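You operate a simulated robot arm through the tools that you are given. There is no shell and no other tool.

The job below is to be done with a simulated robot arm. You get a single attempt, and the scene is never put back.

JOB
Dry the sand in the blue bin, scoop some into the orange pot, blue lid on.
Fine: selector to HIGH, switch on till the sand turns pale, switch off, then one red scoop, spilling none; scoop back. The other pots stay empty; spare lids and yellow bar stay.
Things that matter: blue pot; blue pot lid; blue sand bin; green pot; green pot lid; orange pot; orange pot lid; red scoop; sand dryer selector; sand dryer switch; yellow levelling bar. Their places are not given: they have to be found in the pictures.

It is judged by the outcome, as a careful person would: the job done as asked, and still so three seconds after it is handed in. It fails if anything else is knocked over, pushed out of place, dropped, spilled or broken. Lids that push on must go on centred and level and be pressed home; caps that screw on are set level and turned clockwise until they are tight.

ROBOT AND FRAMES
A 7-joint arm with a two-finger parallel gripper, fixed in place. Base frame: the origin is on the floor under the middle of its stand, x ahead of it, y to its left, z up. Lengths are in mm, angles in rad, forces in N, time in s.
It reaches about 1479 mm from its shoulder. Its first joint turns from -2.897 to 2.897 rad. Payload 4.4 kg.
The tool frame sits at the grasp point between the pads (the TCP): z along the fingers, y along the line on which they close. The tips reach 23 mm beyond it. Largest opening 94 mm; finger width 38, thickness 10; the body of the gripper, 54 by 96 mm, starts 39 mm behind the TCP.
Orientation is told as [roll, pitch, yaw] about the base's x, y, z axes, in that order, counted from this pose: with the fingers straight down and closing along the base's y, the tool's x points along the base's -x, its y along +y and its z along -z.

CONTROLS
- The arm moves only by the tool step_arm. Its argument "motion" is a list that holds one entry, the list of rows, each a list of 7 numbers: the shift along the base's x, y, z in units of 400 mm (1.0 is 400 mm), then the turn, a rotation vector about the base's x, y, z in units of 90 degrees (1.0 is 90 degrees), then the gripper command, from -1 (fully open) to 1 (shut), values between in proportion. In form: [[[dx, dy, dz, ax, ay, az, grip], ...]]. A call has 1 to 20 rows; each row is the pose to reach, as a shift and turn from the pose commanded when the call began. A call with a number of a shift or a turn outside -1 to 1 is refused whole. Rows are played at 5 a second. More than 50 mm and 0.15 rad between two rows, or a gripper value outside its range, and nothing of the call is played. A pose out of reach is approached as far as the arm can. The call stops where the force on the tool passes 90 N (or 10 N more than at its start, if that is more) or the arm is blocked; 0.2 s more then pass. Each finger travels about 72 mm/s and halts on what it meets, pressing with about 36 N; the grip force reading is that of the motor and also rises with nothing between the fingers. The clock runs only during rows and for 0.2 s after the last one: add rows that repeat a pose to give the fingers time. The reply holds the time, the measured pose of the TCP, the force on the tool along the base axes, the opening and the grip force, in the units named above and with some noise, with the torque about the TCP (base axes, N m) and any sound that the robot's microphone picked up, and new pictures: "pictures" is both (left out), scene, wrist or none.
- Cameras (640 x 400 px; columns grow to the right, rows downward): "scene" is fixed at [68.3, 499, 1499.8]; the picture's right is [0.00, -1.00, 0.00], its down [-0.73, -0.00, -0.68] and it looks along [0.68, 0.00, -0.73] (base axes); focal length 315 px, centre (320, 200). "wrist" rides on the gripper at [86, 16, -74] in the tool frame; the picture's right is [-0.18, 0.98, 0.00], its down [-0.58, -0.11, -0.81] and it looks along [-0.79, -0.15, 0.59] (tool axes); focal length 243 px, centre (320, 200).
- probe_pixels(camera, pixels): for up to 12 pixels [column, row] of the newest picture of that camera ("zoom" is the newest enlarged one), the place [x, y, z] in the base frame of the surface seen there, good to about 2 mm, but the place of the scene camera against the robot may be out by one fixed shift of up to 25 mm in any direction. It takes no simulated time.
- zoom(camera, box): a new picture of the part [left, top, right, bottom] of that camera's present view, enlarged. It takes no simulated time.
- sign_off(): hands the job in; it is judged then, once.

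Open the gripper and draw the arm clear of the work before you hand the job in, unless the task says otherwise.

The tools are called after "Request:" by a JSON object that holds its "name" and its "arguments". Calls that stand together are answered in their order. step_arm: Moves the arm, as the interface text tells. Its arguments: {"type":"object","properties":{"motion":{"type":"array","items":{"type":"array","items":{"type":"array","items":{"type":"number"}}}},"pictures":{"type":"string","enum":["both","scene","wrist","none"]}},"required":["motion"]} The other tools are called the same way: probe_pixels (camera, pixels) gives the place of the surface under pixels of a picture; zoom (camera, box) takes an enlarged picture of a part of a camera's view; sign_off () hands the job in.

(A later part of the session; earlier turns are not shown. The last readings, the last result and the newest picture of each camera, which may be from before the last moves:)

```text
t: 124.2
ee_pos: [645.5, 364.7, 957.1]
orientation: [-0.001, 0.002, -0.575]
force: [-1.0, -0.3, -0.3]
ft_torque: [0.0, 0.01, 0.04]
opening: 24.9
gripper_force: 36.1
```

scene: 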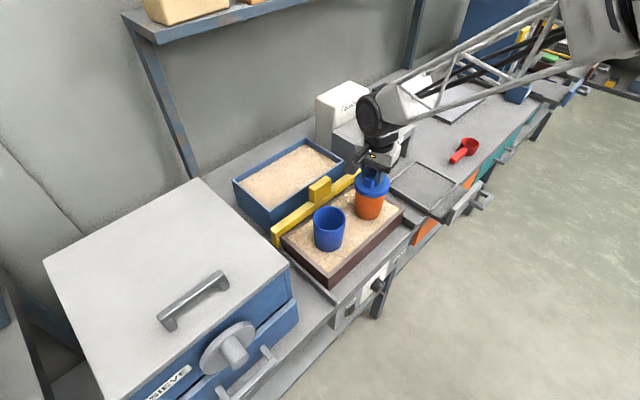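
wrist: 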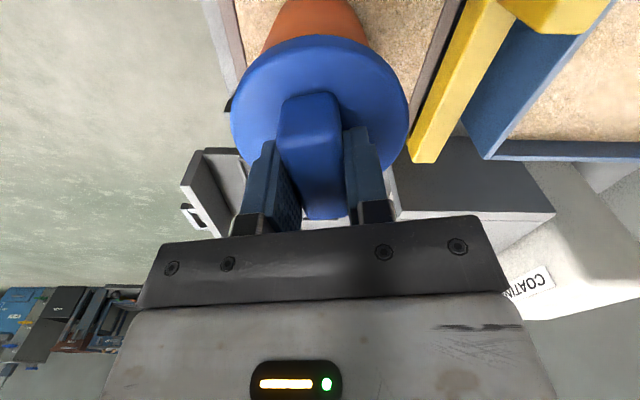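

Still free at z=957; I continue.

Request:
{"name": "step_arm", "arguments": {"motion": [[[0, 0, -0.0025, 0, 0, 0, 1], [0, 0, -0.005, 0, 0, 0, 1], [0, 0, -0.0075, 0, 0, 0, 1], [0, 0, -0.01, 0, 0, 0, 1]]], "pictures": "scene"}}

Request:
{"name": "zoom", "arguments": {"camera": "scene", "box": [350, 170, 395, 205]}}

```text
t: 125.2
ee_pos: [645.1, 365.5, 955.2]
orientation: [0.001, 0.002, -0.575]
force: [-3.1, 0.6, 5.0]
ft_torque: [0.09, 0.26, 0.02]
opening: 25.1
gripper_force: 36.1
```

scene: 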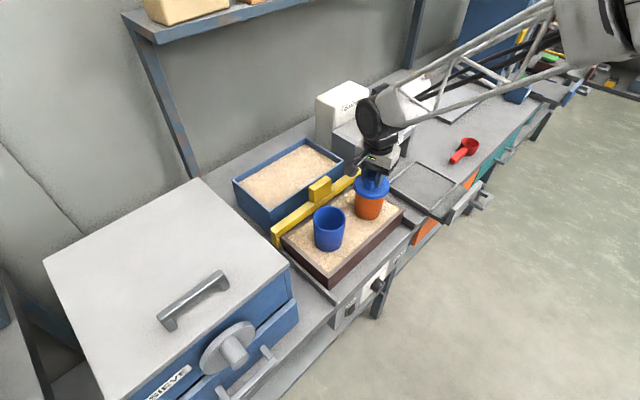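

```text
11.43 times, centred on (372, 188) of scene
```

zoom: 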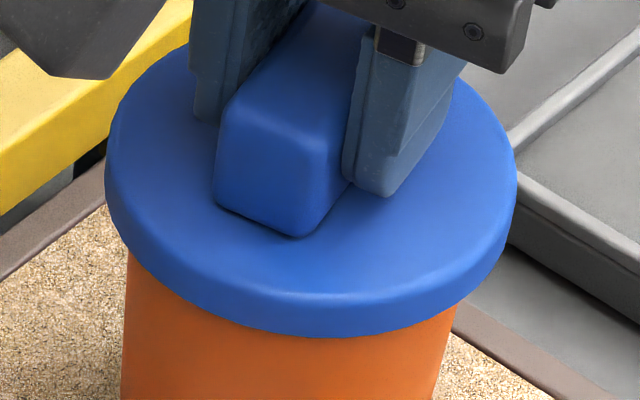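

First contact: 5 N up with −3 N in x, so the lid sits a hair too far +x. I ease 1 mm back in x and press down a little further.

Request:
{"name": "step_arm", "arguments": {"motion": [[[-0.0025, 0, 0, 0, 0, 0, 1], [-0.0025, 0, 0, 0, 0, 0, 1], [-0.0025, 0, -0.0025, 0, 0, 0, 1], [-0.0025, 0, -0.005, 0, 0, 0, 1]]], "pictures": "none"}}

```text
t: 126.2
ee_pos: [644.3, 365.5, 954.0]
orientation: [0.002, -0.001, -0.574]
force: [-2.4, 1.3, 29.9]
ft_torque: [0.03, 0.13, 0.0]
opening: 25.4
gripper_force: 35.9
```

30 N with almost no side load — seated squarely. I press further to push it home.

Request:
{"name": "step_arm", "arguments": {"motion": [[[0, 0, -0.0025, 0, 0, 0, 1], [0, 0, -0.005, 0, 0, 0, 1], [0, 0, -0.0065, 0, 0, 0, 1]]], "pictures": "scene"}}

Request:
{"name": "zoom", "arguments": {"camera": "scene", "box": [350, 170, 395, 205]}}

```text
t: 127.0
ee_pos: [644.7, 363.4, 950.4]
orientation: [0.001, 0.0, -0.574]
force: [-0.1, -1.0, 34.1]
ft_torque: [-0.05, 0.0, 0.0]
opening: 25.1
gripper_force: 35.7
```

scene: 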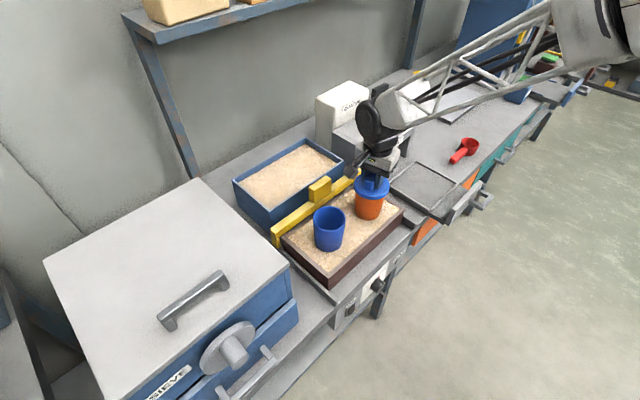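

```text
11.43 times, centred on (372, 188) of scene
```

zoom: 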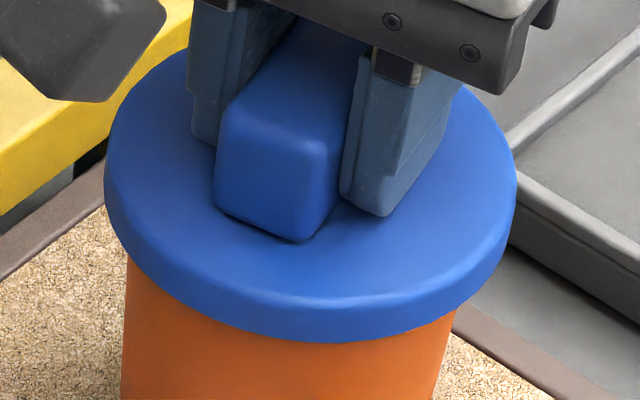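

The fingers slid a few mm down the bar at ~34 N, so their tips are now nearly on the disc. I continue down so both tips push the disc directly and evenly.

Request:
{"name": "step_arm", "arguments": {"motion": [[[0, 0, -0.0025, 0, 0, 0, 1], [0, 0, -0.005, 0, 0, 0, 1], [0, 0, -0.0075, 0, 0, 0, 1]]], "pictures": "scene"}}

Request:
{"name": "zoom", "arguments": {"camera": "scene", "box": [350, 170, 395, 205]}}

```text
t: 127.8
ee_pos: [644.8, 365.3, 949.5]
orientation: [0.001, 0.0, -0.574]
force: [-6.0, -9.0, 66.3]
ft_torque: [-0.41, 0.49, 0.04]
opening: 25.3
gripper_force: 35.6
```

scene: 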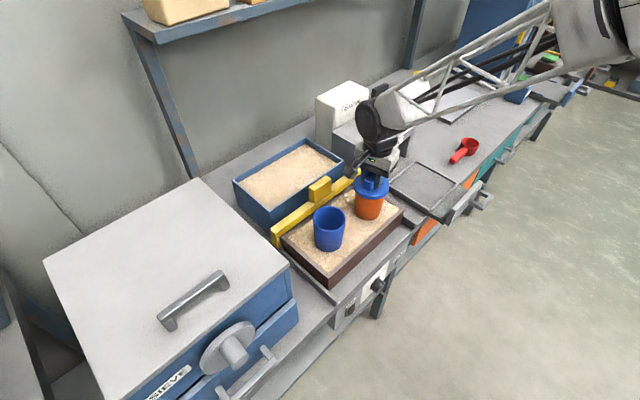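

```text
11.43 times, centred on (372, 188) of scene
```

zoom: 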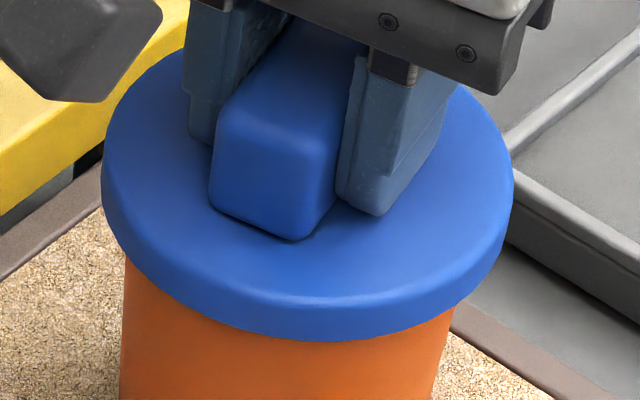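

66 N reached with some side load. I measure the disc height now to see whether its underside is already on the rim.

Request:
{"name": "step_arm", "arguments": {"motion": [[[0, 0, 0.003, 0, 0, 0, 1], [0, 0, 0.005, 0, 0, 0, 1]]], "pictures": "both"}}

Request:
{"name": "probe_pixels", "arguments": {"camera": "wrist", "pixels": [[233, 112], [236, 135], [246, 155], [407, 112], [404, 135], [396, 155], [240, 85], [400, 85], [262, 70], [380, 70], [300, 55], [340, 55]]}}

Request:
{"name": "zoom", "arguments": {"camera": "wrist", "box": [220, 0, 420, 240]}}

```text
t: 128.4
ee_pos: [644.9, 365.0, 949.2]
orientation: [0.0, 0.0, -0.574]
force: [8.7, 1.1, 52.7]
ft_torque: [0.11, -0.79, -0.01]
opening: 25.0
gripper_force: 35.4
```

scene: 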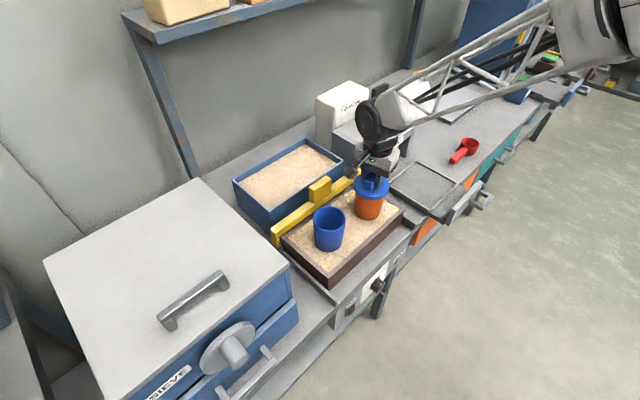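
wrist: 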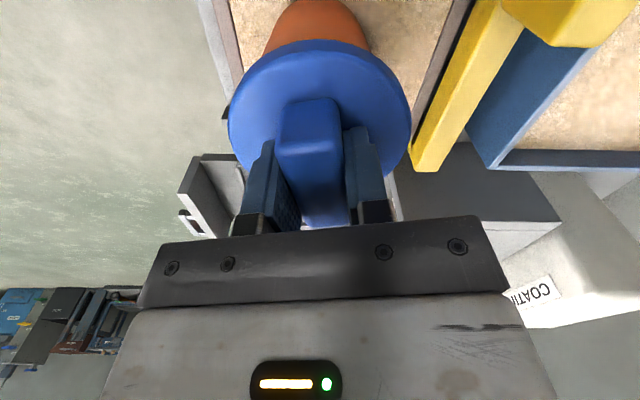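

```text
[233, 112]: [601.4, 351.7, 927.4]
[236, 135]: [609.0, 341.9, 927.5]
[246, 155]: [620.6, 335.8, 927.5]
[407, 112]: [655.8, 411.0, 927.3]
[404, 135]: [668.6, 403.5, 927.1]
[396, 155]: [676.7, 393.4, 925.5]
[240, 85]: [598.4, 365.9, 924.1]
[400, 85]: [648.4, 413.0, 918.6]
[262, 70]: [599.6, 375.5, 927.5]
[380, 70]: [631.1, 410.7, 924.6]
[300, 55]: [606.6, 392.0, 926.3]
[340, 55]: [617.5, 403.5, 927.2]
```

```text
1.67 times, centred on (320, 120) of wrist
```

zoom: 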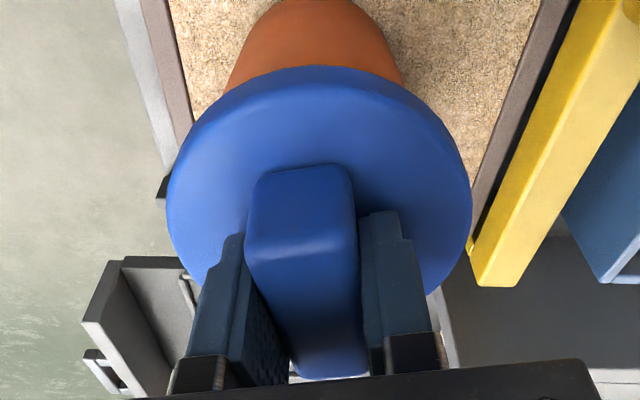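

Disc top is uniformly at z≈927.4, level, which puts its underside on the 916 rim: the lid is home. I unload the push gently before opening.

Request:
{"name": "step_arm", "arguments": {"motion": [[[0, 0, 0.002, 0, 0, 0, 1], [0, 0, 0.004, 0, 0, 0, 1], [0, 0, 0.004, 0, 0, 0, 1]]], "pictures": "none"}}

```text
t: 129.2
ee_pos: [644.5, 365.5, 949.2]
orientation: [0.0, 0.004, -0.575]
force: [3.9, -6.3, 40.7]
ft_torque: [-0.46, -0.44, 0.06]
opening: 25.2
gripper_force: 35.8
```

Request:
{"name": "step_arm", "arguments": {"motion": [[[0, 0, 0.003, 0, 0, 0, 1], [0, 0, 0.006, 0, 0, 0, 1], [0, 0, 0.008, 0, 0, 0, 1]]], "pictures": "none"}}

```text
t: 130.0
ee_pos: [644.3, 365.6, 951.6]
orientation: [-0.005, 0.004, -0.574]
force: [0.5, -0.3, -0.1]
ft_torque: [0.03, 0.01, -0.02]
opening: 25.1
gripper_force: 36.2
```

The load is zero now. I open the fingers and check before lifting.

Request:
{"name": "step_arm", "arguments": {"motion": [[[0, 0, 0, 0, 0, 0, 0.4], [0, 0, 0, 0, 0, 0, 0.2], [0, 0, 0, 0, 0, 0, 0], [0, 0, 0, 0, 0, 0, 0]]], "pictures": "both"}}

Request:
{"name": "zoom", "arguments": {"camera": "scene", "box": [335, 150, 405, 225]}}

```text
t: 131.0
ee_pos: [645.9, 364.7, 952.3]
orientation: [0.001, 0.003, -0.574]
force: [0.1, 0.2, 0.3]
ft_torque: [-0.02, -0.02, -0.01]
opening: 47.0
gripper_force: 0.1
```

scene: 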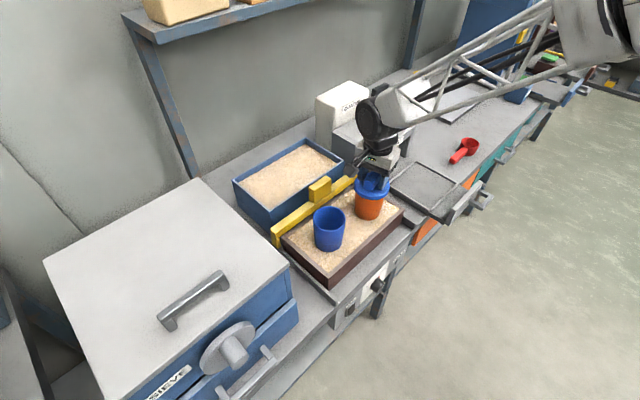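
wrist: 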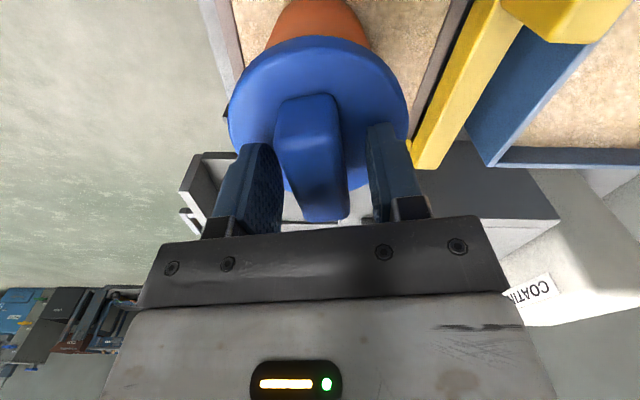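

```text
5.33 times, centred on (370, 188) of scene
```

zoom: 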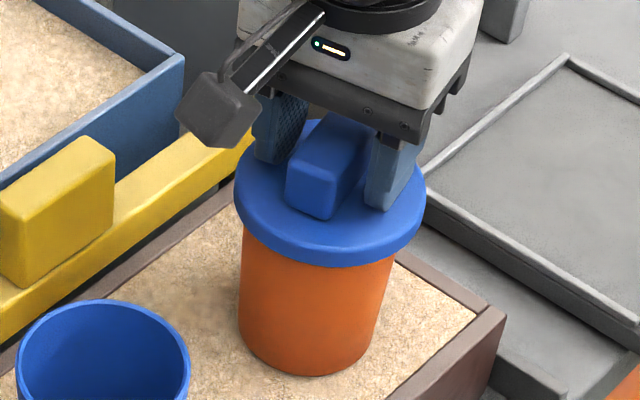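

The lid sits on the pot with the fingers clear. I raise straight up and inspect lid level and centring.

Request:
{"name": "step_arm", "arguments": {"motion": [[[0, 0, 0.03, 0, 0, 0, 0], [0, 0, 0.09, 0, 0, 0, 0], [0, 0, 0.18, 0, 0, 0, 0], [-0.03, 0.03, 0.25, 0, 0, 0, 0], [-0.08, 0.08, 0.3, 0, 0, 0, 0], [-0.13, 0.13, 0.3, 0, 0, 0, 0], [-0.16, 0.16, 0.3, 0, 0, 0, 0], [-0.16, 0.16, 0.3, 0, 0, 0, 0]]], "pictures": "both"}}

Request:
{"name": "zoom", "arguments": {"camera": "scene", "box": [335, 150, 405, 225]}}

Request:
{"name": "zoom", "arguments": {"camera": "wrist", "box": [240, 40, 400, 200]}}

```text
t: 132.8
ee_pos: [580.5, 430.6, 1072.8]
orientation: [-0.001, 0.001, -0.574]
force: [-0.1, 0.0, 0.1]
ft_torque: [-0.01, 0.0, -0.01]
opening: 46.6
gripper_force: 0.1
```

scene: 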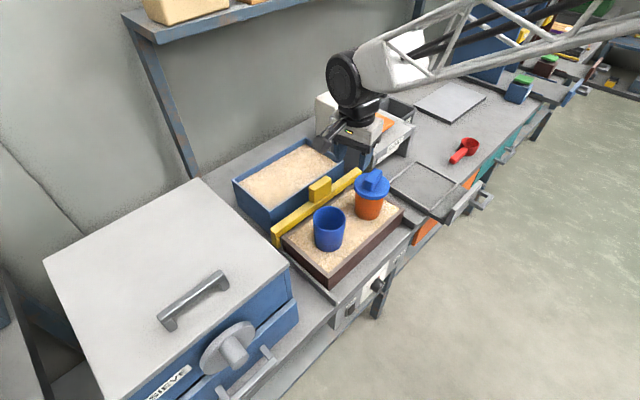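
wrist: 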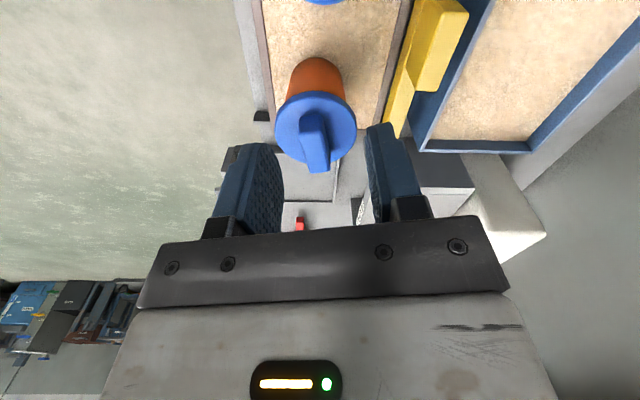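

```text
5.33 times, centred on (370, 188) of scene
```

zoom: 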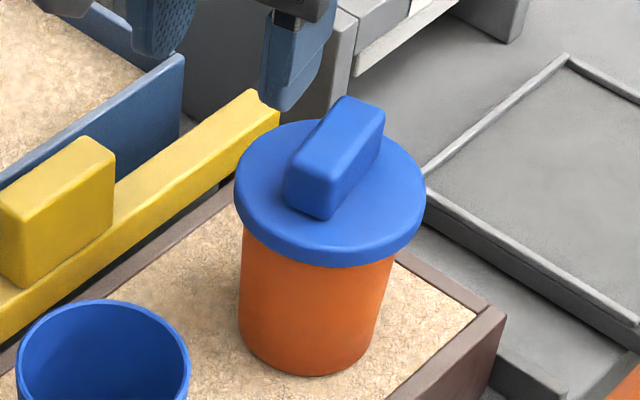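

```text
2.50 times, centred on (320, 120) of wrist
```

zoom: 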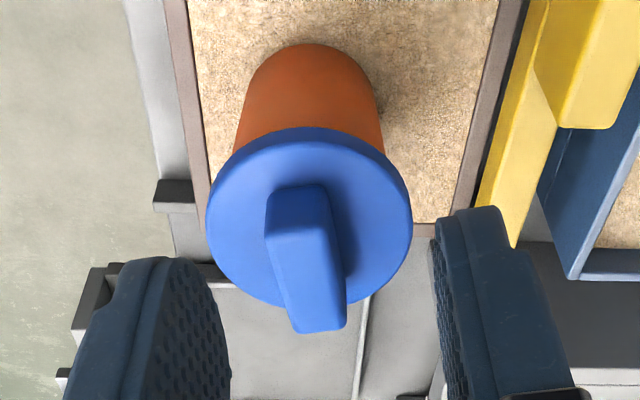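

The lid looks level and centred. I probe the disc plane and the pot/lid edges to confirm.

Request:
{"name": "probe_pixels", "arguments": {"camera": "zoom", "pixels": [[225, 220], [240, 180], [300, 155], [370, 170], [395, 220], [380, 270], [245, 270], [220, 240], [400, 240], [320, 145], [290, 200], [315, 310]]}}

Request:
{"name": "zoom", "arguments": {"camera": "scene", "box": [350, 170, 395, 205]}}

Request:
{"name": "zoom", "arguments": {"camera": "scene", "box": [260, 170, 420, 280]}}

```text
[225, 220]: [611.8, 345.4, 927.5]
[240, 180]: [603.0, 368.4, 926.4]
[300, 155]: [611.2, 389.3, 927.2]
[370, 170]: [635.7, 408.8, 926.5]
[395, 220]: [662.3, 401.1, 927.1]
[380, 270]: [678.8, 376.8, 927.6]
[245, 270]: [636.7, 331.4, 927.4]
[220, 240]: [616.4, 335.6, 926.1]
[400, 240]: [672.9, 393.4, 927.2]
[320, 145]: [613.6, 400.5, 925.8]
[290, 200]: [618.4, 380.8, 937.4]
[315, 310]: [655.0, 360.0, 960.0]
```

```text
11.43 times, centred on (372, 188) of scene
```

zoom: 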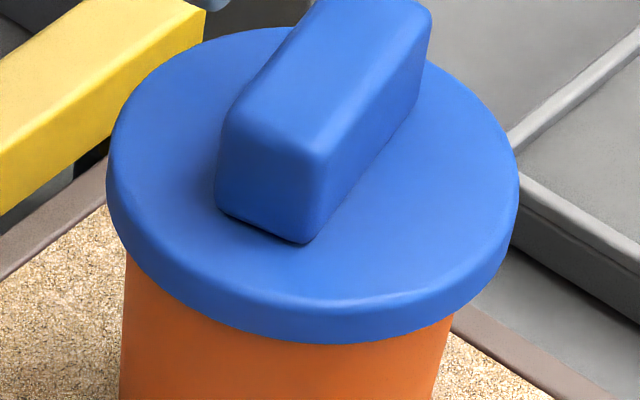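

```text
3.64 times, centred on (340, 225) of scene
```

zoom: 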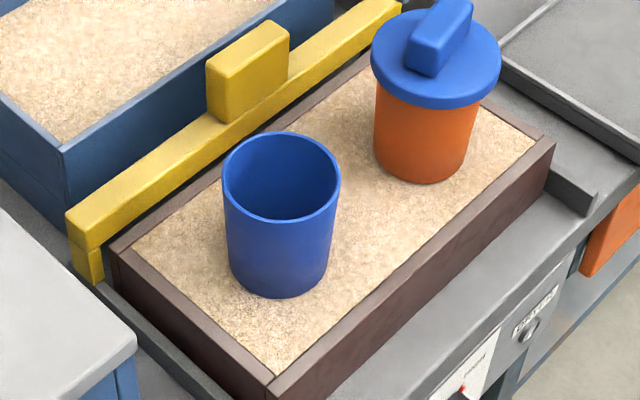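

The disc is level at z≈927.2 all round. I probe the lid's front lower edge and the pot wall just beneath it to see how far the lid reaches over the rim.

Request:
{"name": "probe_pixels", "arguments": {"camera": "scene", "pixels": [[371, 196.5], [371, 197.5], [371, 198.5], [371, 199.5], [371, 200], [371, 200.4], [371, 200.8], [371, 201.3], [371, 202], [360, 198], [360, 199], [382, 197]]}}

```text
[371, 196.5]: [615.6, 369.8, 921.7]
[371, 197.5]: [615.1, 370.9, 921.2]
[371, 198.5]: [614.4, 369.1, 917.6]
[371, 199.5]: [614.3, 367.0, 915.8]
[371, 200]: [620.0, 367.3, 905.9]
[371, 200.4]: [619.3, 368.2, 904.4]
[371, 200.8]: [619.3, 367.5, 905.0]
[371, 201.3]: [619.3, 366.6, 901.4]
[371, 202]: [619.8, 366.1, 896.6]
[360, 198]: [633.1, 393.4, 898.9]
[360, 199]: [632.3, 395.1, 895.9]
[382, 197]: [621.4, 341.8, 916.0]
```

Lid's lower edge is at the rim height and the disc sits ~9 mm lower than it would if the plug were outside, so it is in. For certainty I'll press once more from above on the bar's centre; I first measure the bar's top.

Request:
{"name": "zoom", "arguments": {"camera": "wrist", "box": [265, 80, 365, 180]}}

```text
4.00 times, centred on (315, 130) of wrist
```

zoom: 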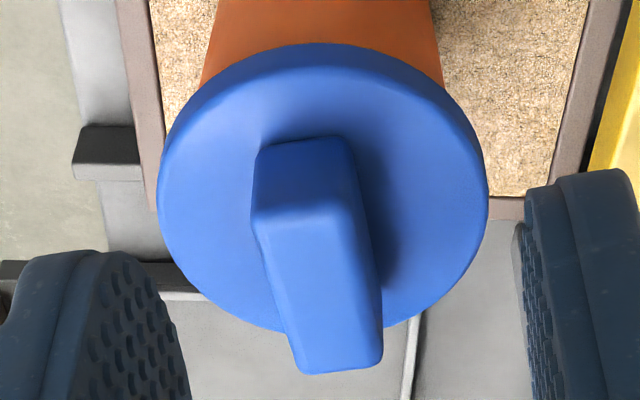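

Request:
{"name": "probe_pixels", "arguments": {"camera": "zoom", "pixels": [[262, 222], [335, 212], [300, 365], [375, 355], [300, 225], [338, 355], [318, 290], [280, 290], [355, 285], [165, 190], [485, 190], [320, 48]]}}

Request:
{"name": "probe_pixels", "arguments": {"camera": "zoom", "pixels": [[163, 200], [170, 160], [200, 110], [250, 75], [320, 65], [390, 80], [445, 125], [475, 170], [484, 215], [470, 260], [180, 255], [215, 300]]}}

```text
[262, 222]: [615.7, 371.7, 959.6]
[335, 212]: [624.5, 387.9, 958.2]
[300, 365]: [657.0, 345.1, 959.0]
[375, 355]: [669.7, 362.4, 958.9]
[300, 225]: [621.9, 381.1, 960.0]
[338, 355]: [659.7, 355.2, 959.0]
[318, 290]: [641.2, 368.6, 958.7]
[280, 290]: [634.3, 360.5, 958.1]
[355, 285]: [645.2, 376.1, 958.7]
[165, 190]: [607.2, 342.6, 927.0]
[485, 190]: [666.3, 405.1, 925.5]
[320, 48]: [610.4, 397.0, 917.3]
```

```text
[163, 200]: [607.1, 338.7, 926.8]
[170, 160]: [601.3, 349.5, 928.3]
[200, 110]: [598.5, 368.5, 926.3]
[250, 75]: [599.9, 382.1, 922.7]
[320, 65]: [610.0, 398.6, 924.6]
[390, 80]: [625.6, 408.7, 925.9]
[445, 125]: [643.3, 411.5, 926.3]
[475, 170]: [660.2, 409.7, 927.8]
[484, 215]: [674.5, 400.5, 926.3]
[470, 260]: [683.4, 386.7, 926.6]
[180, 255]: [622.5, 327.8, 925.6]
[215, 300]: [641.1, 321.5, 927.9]
```

Lid centre (642.5, 367.3) matches the pot within 1 mm and its lower edge is at z≈917. I close the fingers and move above the bar's centre for a last straight press.

Request:
{"name": "step_arm", "arguments": {"motion": [[[0.04, -0.04, 0, 0, 0, 0, 0.5], [0.08, -0.08, 0, 0, 0, 0, 1], [0.12, -0.12, 0, 0, 0, 0, 1], [0.154, -0.158, -0.04, 0, 0, 0, 1], [0.154, -0.158, -0.12, 0, 0, 0, 1], [0.154, -0.158, -0.16, 0, 0, 0, 1], [0.154, -0.158, -0.16, 0, 0, 0, 1], [0.154, -0.158, -0.16, 0, 0, 0, 1]]], "pictures": "both"}}

```text
t: 134.6
ee_pos: [641.4, 366.4, 1011.2]
orientation: [0.0, 0.002, -0.574]
force: [0.4, -0.4, 1.0]
ft_torque: [-0.01, 0.0, 0.0]
opening: 0.2
gripper_force: 35.4
```

scene: 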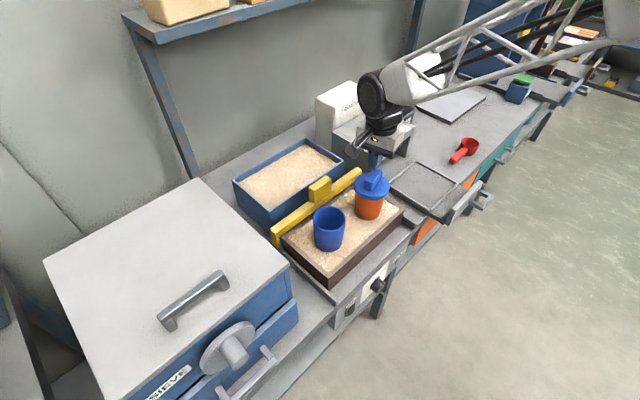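
wrist: 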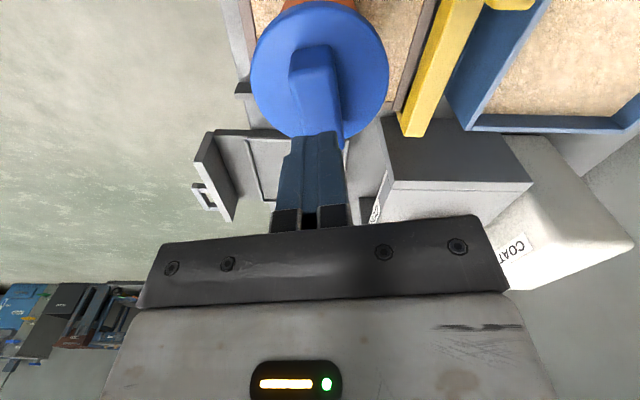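

Closed fingertips are above the bar centre (641.4, 366.4). I descend to just above and then press in small steps.

Request:
{"name": "step_arm", "arguments": {"motion": [[[0, 0, -0.03, 0, 0, 0, 1], [0, 0, -0.06, 0, 0, 0, 1], [0, 0, -0.067, 0, 0, 0, 1], [0, 0, -0.072, 0, 0, 0, 1], [0, 0, -0.075, 0, 0, 0, 1]]], "pictures": "none"}}

```text
t: 135.8
ee_pos: [643.2, 366.6, 983.1]
orientation: [0.002, 0.0, -0.574]
force: [-6.5, -3.4, 35.4]
ft_torque: [-0.01, 0.24, 0.07]
opening: 0.2
gripper_force: 36.0
```

35 N at z=983. I press slightly more, then retreat.

Request:
{"name": "step_arm", "arguments": {"motion": [[[0, 0, -0.0025, 0, 0, 0, 1], [0, 0, -0.005, 0, 0, 0, 1], [0, 0, -0.005, 0, 0, 0, 1]]], "pictures": "scene"}}

Request:
{"name": "zoom", "arguments": {"camera": "scene", "box": [350, 170, 395, 205]}}

```text
t: 136.6
ee_pos: [642.4, 365.5, 980.9]
orientation: [0.002, -0.003, -0.574]
force: [-11.2, -3.4, 89.7]
ft_torque: [0.15, 0.69, -0.01]
opening: 0.2
gripper_force: 36.1
```

scene: 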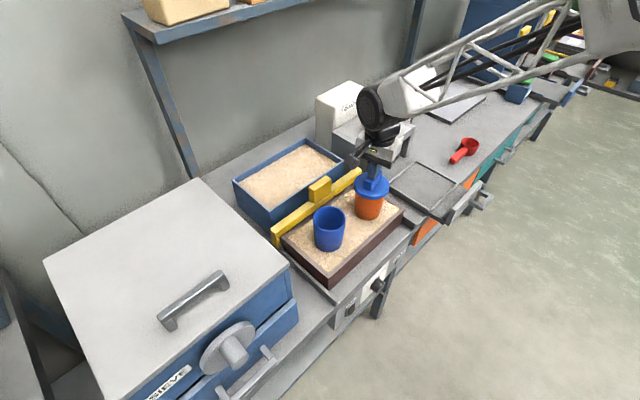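

```text
11.43 times, centred on (372, 188) of scene
```

zoom: 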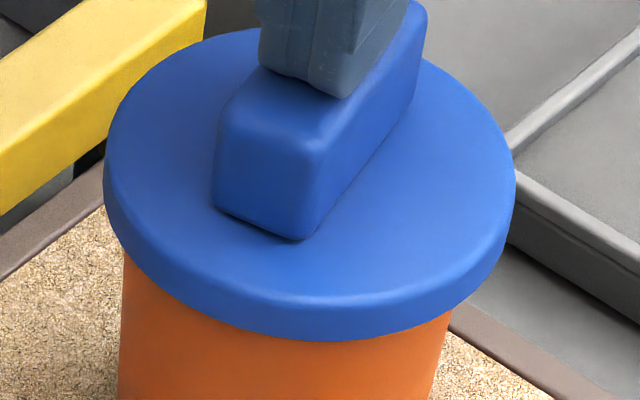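

Pressed with 90 N without further movement — the lid is home. I lift straight up and draw away, opening the gripper.

Request:
{"name": "step_arm", "arguments": {"motion": [[[0, 0, 0.01, 0, 0, 0, 1], [0, 0, 0.05, 0, 0, 0, 1], [0, 0, 0.15, 0, 0, 0, 0.5], [0, 0, 0.25, 0, 0, 0, 0], [0, 0, 0.35, 0, 0, 0, -0.5], [-0.06, -0.06, 0.4, 0, 0, 0, -1], [-0.14, -0.14, 0.45, 0, 0, 0, -1], [-0.22, -0.22, 0.5, 0, 0, 0, -1], [-0.3, -0.3, 0.5, 0, 0, 0, -1], [-0.38, -0.38, 0.5, 0, 0, 0, -1], [-0.38, -0.38, 0.5, 0, 0, 0, -1]]], "pictures": "both"}}

Request:
{"name": "zoom", "arguments": {"camera": "scene", "box": [260, 130, 420, 280]}}

Request:
{"name": "zoom", "arguments": {"camera": "scene", "box": [350, 170, 395, 205]}}

Request:
{"name": "zoom", "arguments": {"camera": "scene", "box": [380, 70, 540, 170]}}

```text
t: 139.0
ee_pos: [489.0, 214.4, 1175.1]
orientation: [-0.001, 0.001, -0.573]
force: [0.1, -0.7, 0.2]
ft_torque: [0.01, 0.0, 0.02]
opening: 94.3
gripper_force: 0.1
```

scene: 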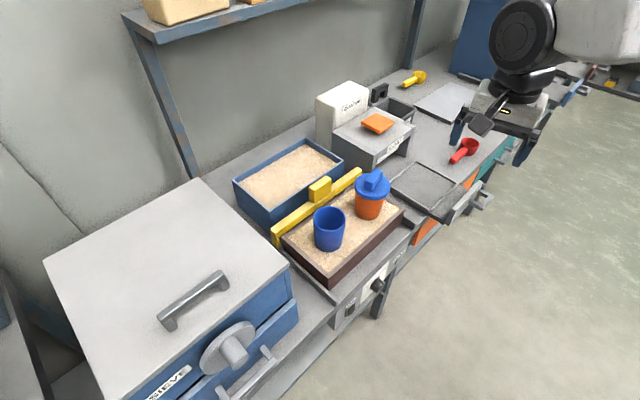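
wrist: 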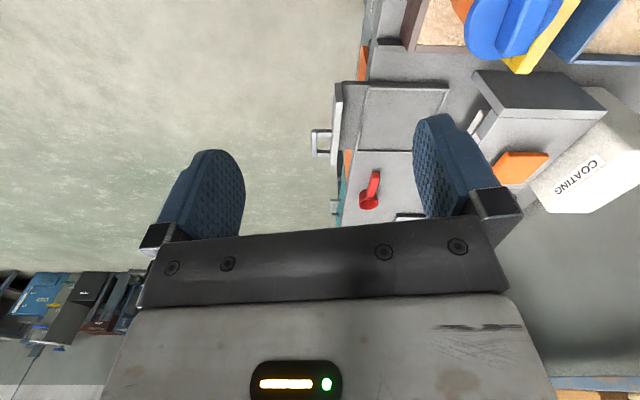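

```text
2.67 times, centred on (340, 205) of scene
```

zoom: 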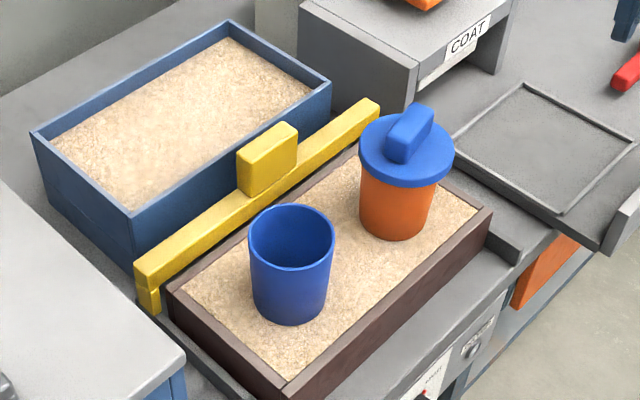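

```text
11.43 times, centred on (372, 188) of scene
```

zoom: 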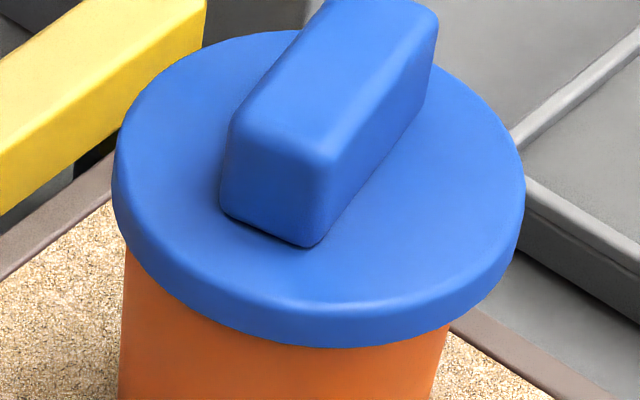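

```text
4.00 times, centred on (460, 120) of scene
```

zoom: 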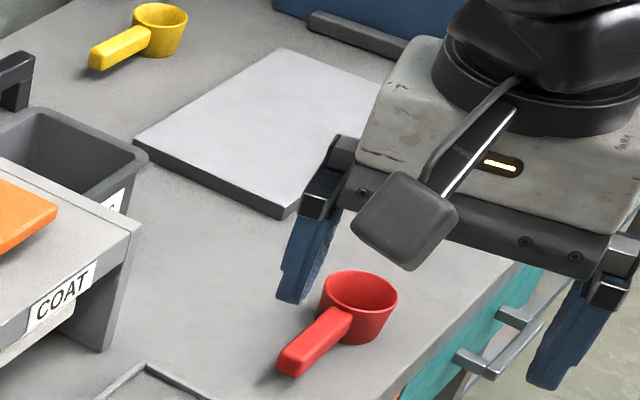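

The scoop is back and everything else undisturbed, but the lid looks very slightly shifted to the right on the pot compared with before the last press. I go back to the viewing pose to measure it.

Request:
{"name": "step_arm", "arguments": {"motion": [[[0.06, 0.12, -0.02, 0, 0, 0, -1], [0.1, 0.22, -0.06, 0, 0, 0, -1], [0.14, 0.32, -0.12, 0, 0, 0, -1], [0.18, 0.42, -0.18, 0, 0, 0, -1], [0.21, 0.5, -0.23, 0, 0, 0, -1], [0.23, 0.54, -0.26, 0, 0, 0, -1], [0.23, 0.54, -0.26, 0, 0, 0, -1], [0.23, 0.54, -0.26, 0, 0, 0, -1]]], "pictures": "both"}}

Request:
{"name": "zoom", "arguments": {"camera": "wrist", "box": [265, 50, 365, 180]}}

```text
refused: row 1 steps farther than a row can; nothing moved
```

```text
3.08 times, centred on (315, 115) of wrist
```

zoom: 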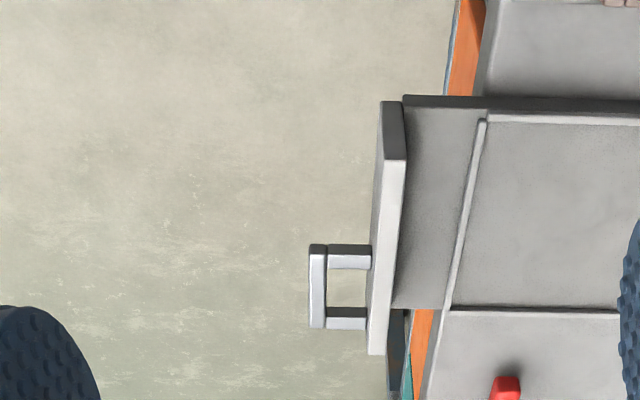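

The first row was too long, so nothing moved; I repeat with smaller rows.

Request:
{"name": "step_arm", "arguments": {"motion": [[[0.03, 0.07, -0.02, 0, 0, 0, -1], [0.06, 0.14, -0.05, 0, 0, 0, -1], [0.09, 0.21, -0.08, 0, 0, 0, -1], [0.12, 0.28, -0.12, 0, 0, 0, -1], [0.15, 0.35, -0.16, 0, 0, 0, -1], [0.18, 0.42, -0.2, 0, 0, 0, -1], [0.205, 0.48, -0.23, 0, 0, 0, -1], [0.23, 0.54, -0.26, 0, 0, 0, -1], [0.23, 0.54, -0.26, 0, 0, 0, -1], [0.23, 0.54, -0.26, 0, 0, 0, -1]]], "pictures": "both"}}

Request:
{"name": "zoom", "arguments": {"camera": "wrist", "box": [265, 50, 365, 180]}}

```text
t: 141.2
ee_pos: [582.1, 429.4, 1075.1]
orientation: [0.001, 0.0, -0.574]
force: [0.9, -0.4, 0.4]
ft_torque: [-0.02, -0.01, 0.01]
opening: 93.9
gripper_force: 0.0
```

scene: 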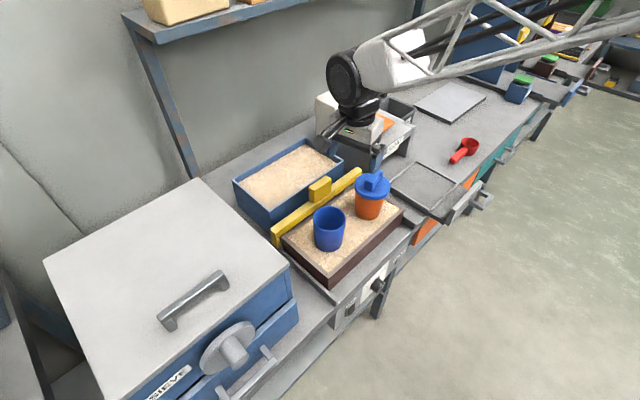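
wrist: 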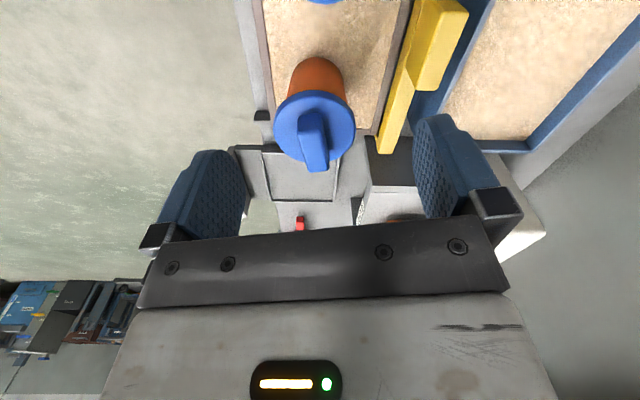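

```text
3.08 times, centred on (315, 115) of wrist
```

zoom: 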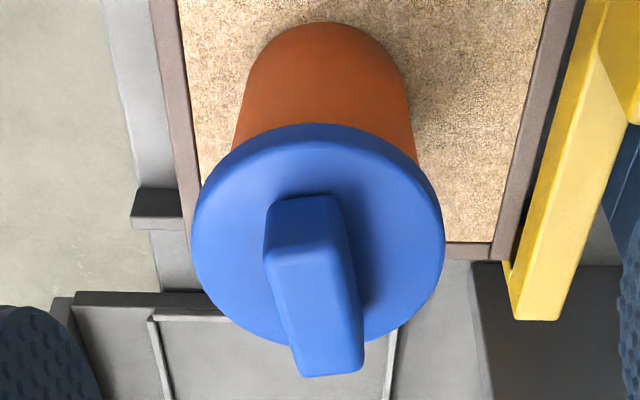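

I probe the lid's face and edge and the pot's visible wall from here.

Request:
{"name": "probe_pixels", "arguments": {"camera": "zoom", "pixels": [[196, 240], [203, 205], [235, 165], [280, 143], [330, 140], [380, 155], [425, 195], [440, 235], [435, 275], [410, 315], [215, 290], [240, 320]]}}

Request:
{"name": "probe_pixels", "arguments": {"camera": "zoom", "pixels": [[245, 110], [255, 80], [275, 50], [322, 30], [370, 48], [395, 85], [405, 115], [415, 140], [236, 140], [322, 60], [322, 100], [322, 118]]}}

Request:
{"name": "probe_pixels", "arguments": {"camera": "zoom", "pixels": [[230, 220], [245, 190], [310, 165], [375, 190], [410, 230], [400, 280], [235, 270], [255, 300], [385, 310], [280, 250], [345, 360], [300, 365]]}}

```text
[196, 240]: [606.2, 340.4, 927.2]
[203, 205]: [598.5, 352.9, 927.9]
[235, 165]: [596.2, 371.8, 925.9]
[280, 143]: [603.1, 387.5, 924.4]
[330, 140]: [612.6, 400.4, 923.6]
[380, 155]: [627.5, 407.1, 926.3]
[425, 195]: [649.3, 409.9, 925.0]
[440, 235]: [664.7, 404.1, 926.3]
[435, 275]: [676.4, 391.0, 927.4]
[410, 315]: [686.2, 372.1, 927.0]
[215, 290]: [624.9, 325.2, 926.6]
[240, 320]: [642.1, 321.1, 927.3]
```

```text
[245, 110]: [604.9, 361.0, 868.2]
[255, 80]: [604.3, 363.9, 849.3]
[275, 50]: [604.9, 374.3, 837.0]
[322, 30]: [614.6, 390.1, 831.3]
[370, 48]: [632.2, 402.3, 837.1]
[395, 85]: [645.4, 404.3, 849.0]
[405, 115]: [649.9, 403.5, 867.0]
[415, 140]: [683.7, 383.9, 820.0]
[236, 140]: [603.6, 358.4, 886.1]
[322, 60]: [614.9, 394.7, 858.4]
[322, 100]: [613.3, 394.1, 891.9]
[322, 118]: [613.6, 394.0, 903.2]
```

```text
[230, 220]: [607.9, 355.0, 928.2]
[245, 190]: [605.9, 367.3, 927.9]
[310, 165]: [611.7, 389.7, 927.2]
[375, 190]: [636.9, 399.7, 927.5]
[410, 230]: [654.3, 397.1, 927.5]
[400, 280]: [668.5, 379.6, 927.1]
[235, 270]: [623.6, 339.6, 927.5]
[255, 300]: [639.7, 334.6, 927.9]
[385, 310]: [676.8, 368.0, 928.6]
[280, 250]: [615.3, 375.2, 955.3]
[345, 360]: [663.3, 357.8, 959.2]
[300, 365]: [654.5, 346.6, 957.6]
```

The lid is level (z 927–928 all round) but its centre (641, 366) is about 2 mm off the pot's (641, 368). I'll nudge it centred by closing the fingers loosely around the bar at the pot's centre, so I move back above it.

Request:
{"name": "step_arm", "arguments": {"motion": [[[0.04, -0.04, 0, 0, 0, 0, 0], [0.08, -0.08, 0, 0, 0, 0, 0], [0.12, -0.12, -0.03, 0, 0, 0, 0], [0.152, -0.159, -0.08, 0, 0, 0, 0], [0.152, -0.159, -0.14, 0, 0, 0, 0], [0.152, -0.159, -0.16, 0, 0, 0, 0], [0.152, -0.159, -0.16, 0, 0, 0, 0], [0.152, -0.159, -0.16, 0, 0, 0, 0]]], "pictures": "wrist"}}

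```text
t: 143.0
ee_pos: [644.1, 366.2, 1011.6]
orientation: [0.0, 0.001, -0.574]
force: [-0.4, -0.4, -0.3]
ft_torque: [0.03, -0.02, -0.04]
opening: 46.9
gripper_force: 0.0
```

wrist: 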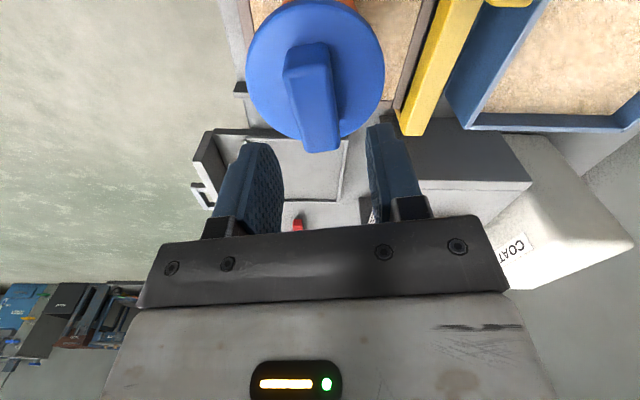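

I take a couple of position readings at rest, to average out the noise, before going down.

Request:
{"name": "step_arm", "arguments": {"motion": [[[0, 0, 0, 0, 0, 0, 0]]], "pictures": "none"}}

Request:
{"name": "step_arm", "arguments": {"motion": [[[0, 0, 0, 0, 0, 0, 0]]], "pictures": "none"}}

Request:
{"name": "step_arm", "arguments": {"motion": [[[0, 0, 0, 0, 0, 0, 0]]], "pictures": "none"}}

```text
t: 143.4
ee_pos: [643.2, 366.6, 1010.2]
orientation: [0.0, 0.003, -0.576]
force: [0.2, 0.0, 0.2]
ft_torque: [0.01, -0.01, 0.0]
opening: 46.9
gripper_force: 0.0
```

```text
t: 143.8
ee_pos: [644.1, 365.1, 1010.4]
orientation: [-0.001, 0.0, -0.574]
force: [0.4, -0.2, 0.0]
ft_torque: [-0.01, 0.0, 0.0]
opening: 47.0
gripper_force: 0.1
```

```text
t: 144.2
ee_pos: [644.1, 367.1, 1011.3]
orientation: [0.003, 0.002, -0.575]
force: [0.9, 0.7, 0.3]
ft_torque: [0.01, -0.02, -0.01]
opening: 47.2
gripper_force: 0.0
```

Average TCP is (643.9, 366.3), on the pot's centre line across the bar. I lower the open fingers around the bar.

Request:
{"name": "step_arm", "arguments": {"motion": [[[0, 0, -0.05, 0, 0, 0, 0], [0, 0, -0.1, 0, 0, 0, 0], [0, 0, -0.13, 0, 0, 0, 0], [0, 0, -0.135, 0, 0, 0, 0], [0, 0, -0.135, 0, 0, 0, 0]]], "pictures": "both"}}

Request:
{"name": "zoom", "arguments": {"camera": "scene", "box": [350, 170, 395, 205]}}

```text
t: 145.4
ee_pos: [642.8, 364.2, 956.4]
orientation: [0.001, 0.001, -0.574]
force: [-1.0, 0.7, -0.6]
ft_torque: [0.02, 0.0, 0.0]
opening: 47.1
gripper_force: 0.1
```

scene: 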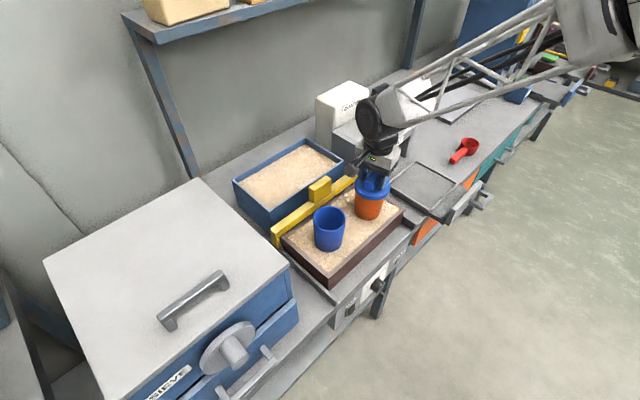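
wrist: 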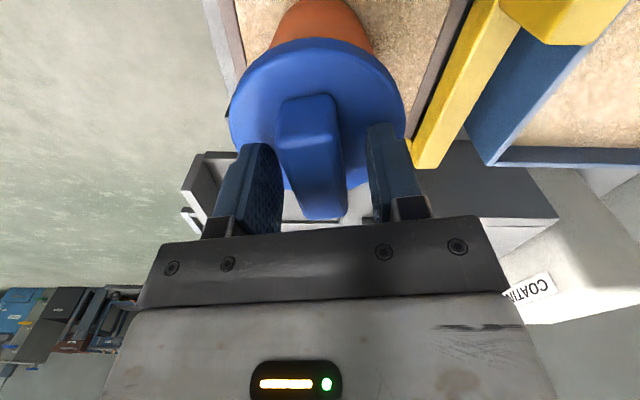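

```text
11.43 times, centred on (372, 188) of scene
```

zoom: 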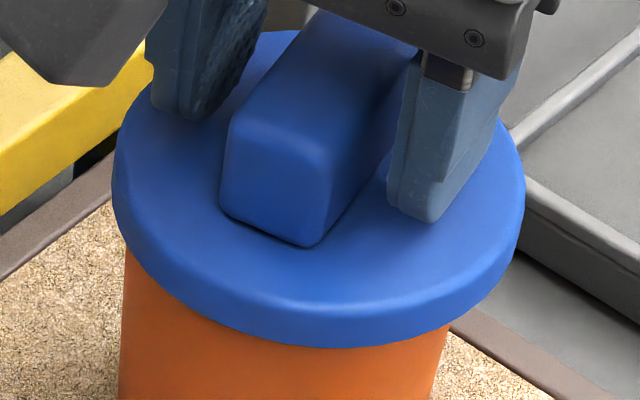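

The bar lies 2–3 mm off-centre between the fingers, consistent with the measurement. I close loosely (to ~26 mm) to nudge the lid, watching force.

Request:
{"name": "step_arm", "arguments": {"motion": [[[0, 0, 0, 0, 0, 0, 0.2], [0, 0, 0, 0, 0, 0, 0.35], [0, 0, 0, 0, 0, 0, 0.42], [0, 0, 0, 0, 0, 0, 0.45], [0, 0, 0, 0, 0, 0, 0.45]]], "pictures": "both"}}

Request:
{"name": "zoom", "arguments": {"camera": "scene", "box": [350, 170, 395, 205]}}

```text
t: 146.6
ee_pos: [643.0, 365.2, 955.3]
orientation: [0.0, 0.002, -0.573]
force: [0.8, 0.3, -0.2]
ft_torque: [0.02, 0.0, -0.01]
opening: 26.3
gripper_force: 0.0
```

scene: 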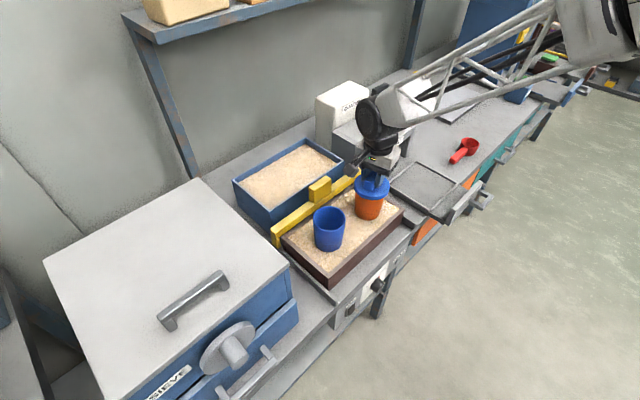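
wrist: 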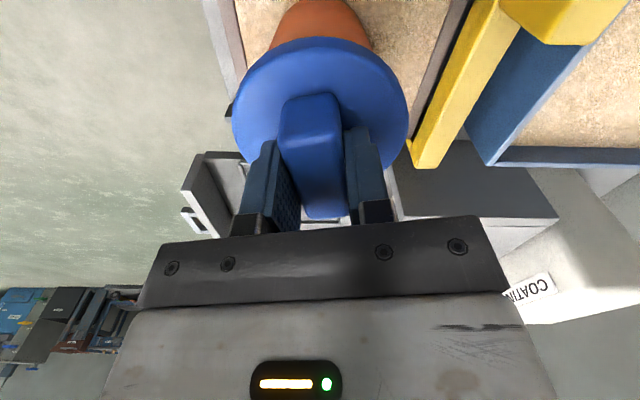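

```text
11.43 times, centred on (372, 188) of scene
```

zoom: 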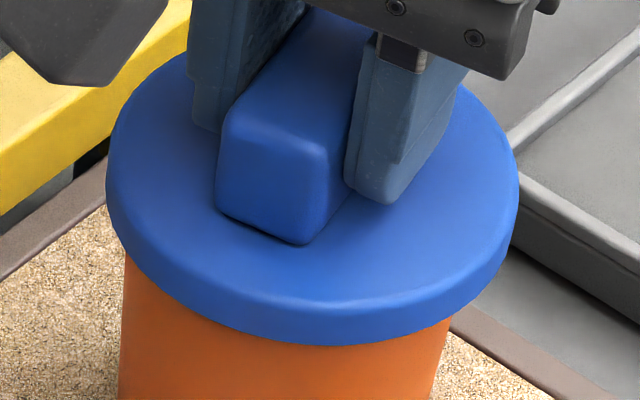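

The lid moved ~1.4 mm back with no resistance and is now within ~1 mm of centre. I open, lift off straight up and draw away.

Request:
{"name": "step_arm", "arguments": {"motion": [[[0, 0, 0, 0, 0, 0, 0.35], [0, 0, 0, 0, 0, 0, 0.2], [0, 0, 0, 0, 0, 0, 0], [0, 0, 0.04, 0, 0, 0, 0], [0, 0, 0.12, 0, 0, 0, 0], [0, 0, 0.22, 0, 0, 0, 0], [0, 0, 0.32, 0, 0, 0, 0], [-0.03, 0.03, 0.32, 0, 0, 0, -0.3], [-0.08, 0.08, 0.32, 0, 0, 0, -0.6], [-0.13, 0.13, 0.32, 0, 0, 0, -1], [-0.16, 0.16, 0.32, 0, 0, 0, -1], [-0.16, 0.16, 0.32, 0, 0, 0, -1]]], "pictures": "both"}}

Request:
{"name": "zoom", "arguments": {"camera": "wrist", "box": [265, 50, 365, 180]}}

Request:
{"name": "zoom", "arguments": {"camera": "scene", "box": [350, 170, 395, 205]}}

```text
t: 149.2
ee_pos: [579.7, 430.1, 1082.0]
orientation: [0.001, 0.002, -0.575]
force: [0.9, -0.3, 0.5]
ft_torque: [-0.02, 0.02, -0.04]
opening: 93.9
gripper_force: 0.0
```

scene: 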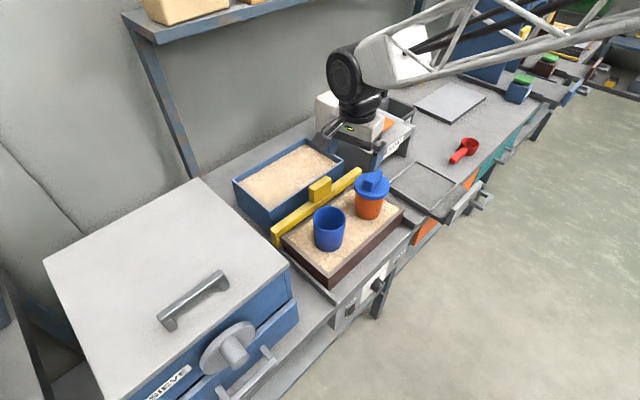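
wrist: 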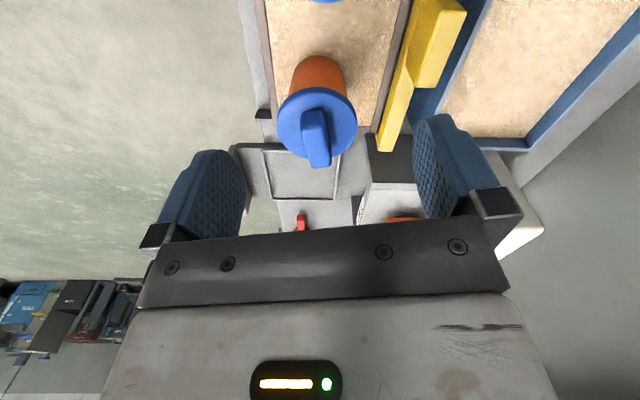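

```text
3.08 times, centred on (315, 115) of wrist
```

zoom: 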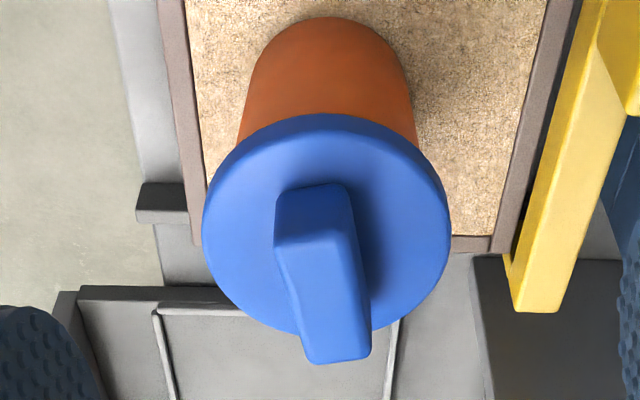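

```text
11.43 times, centred on (372, 188) of scene
```

zoom: 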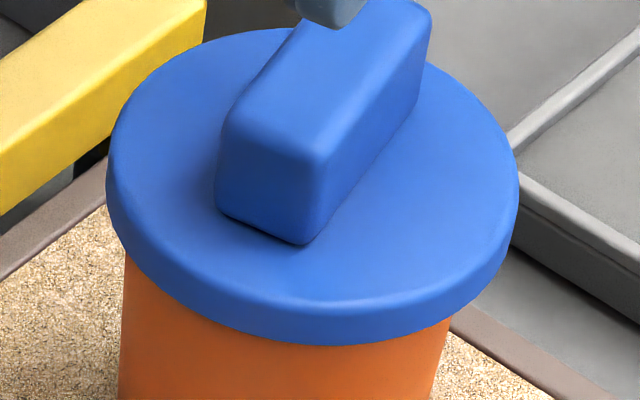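

The lid is now centred (overhang nearly equal both sides). I verify the disc height and level once more.

Request:
{"name": "probe_pixels", "arguments": {"camera": "zoom", "pixels": [[200, 180], [150, 150], [300, 290], [400, 260], [460, 180], [480, 130], [450, 100], [180, 220]]}}

Request:
{"name": "probe_pixels", "arguments": {"camera": "wrist", "pixels": [[288, 120], [292, 105], [315, 97], [338, 105], [348, 120], [345, 140], [292, 140], [300, 150]]}}

```text
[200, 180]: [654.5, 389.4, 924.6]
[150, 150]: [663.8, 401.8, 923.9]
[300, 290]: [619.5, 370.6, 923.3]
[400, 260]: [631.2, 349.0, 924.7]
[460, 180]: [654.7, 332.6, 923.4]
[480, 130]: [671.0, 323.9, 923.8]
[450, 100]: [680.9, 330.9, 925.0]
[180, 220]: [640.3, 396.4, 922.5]
```

```text
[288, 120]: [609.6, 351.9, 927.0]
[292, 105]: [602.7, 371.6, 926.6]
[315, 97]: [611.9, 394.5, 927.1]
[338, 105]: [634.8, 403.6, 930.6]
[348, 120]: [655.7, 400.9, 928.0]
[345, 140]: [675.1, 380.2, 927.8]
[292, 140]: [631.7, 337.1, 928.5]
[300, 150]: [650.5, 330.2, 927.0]
```

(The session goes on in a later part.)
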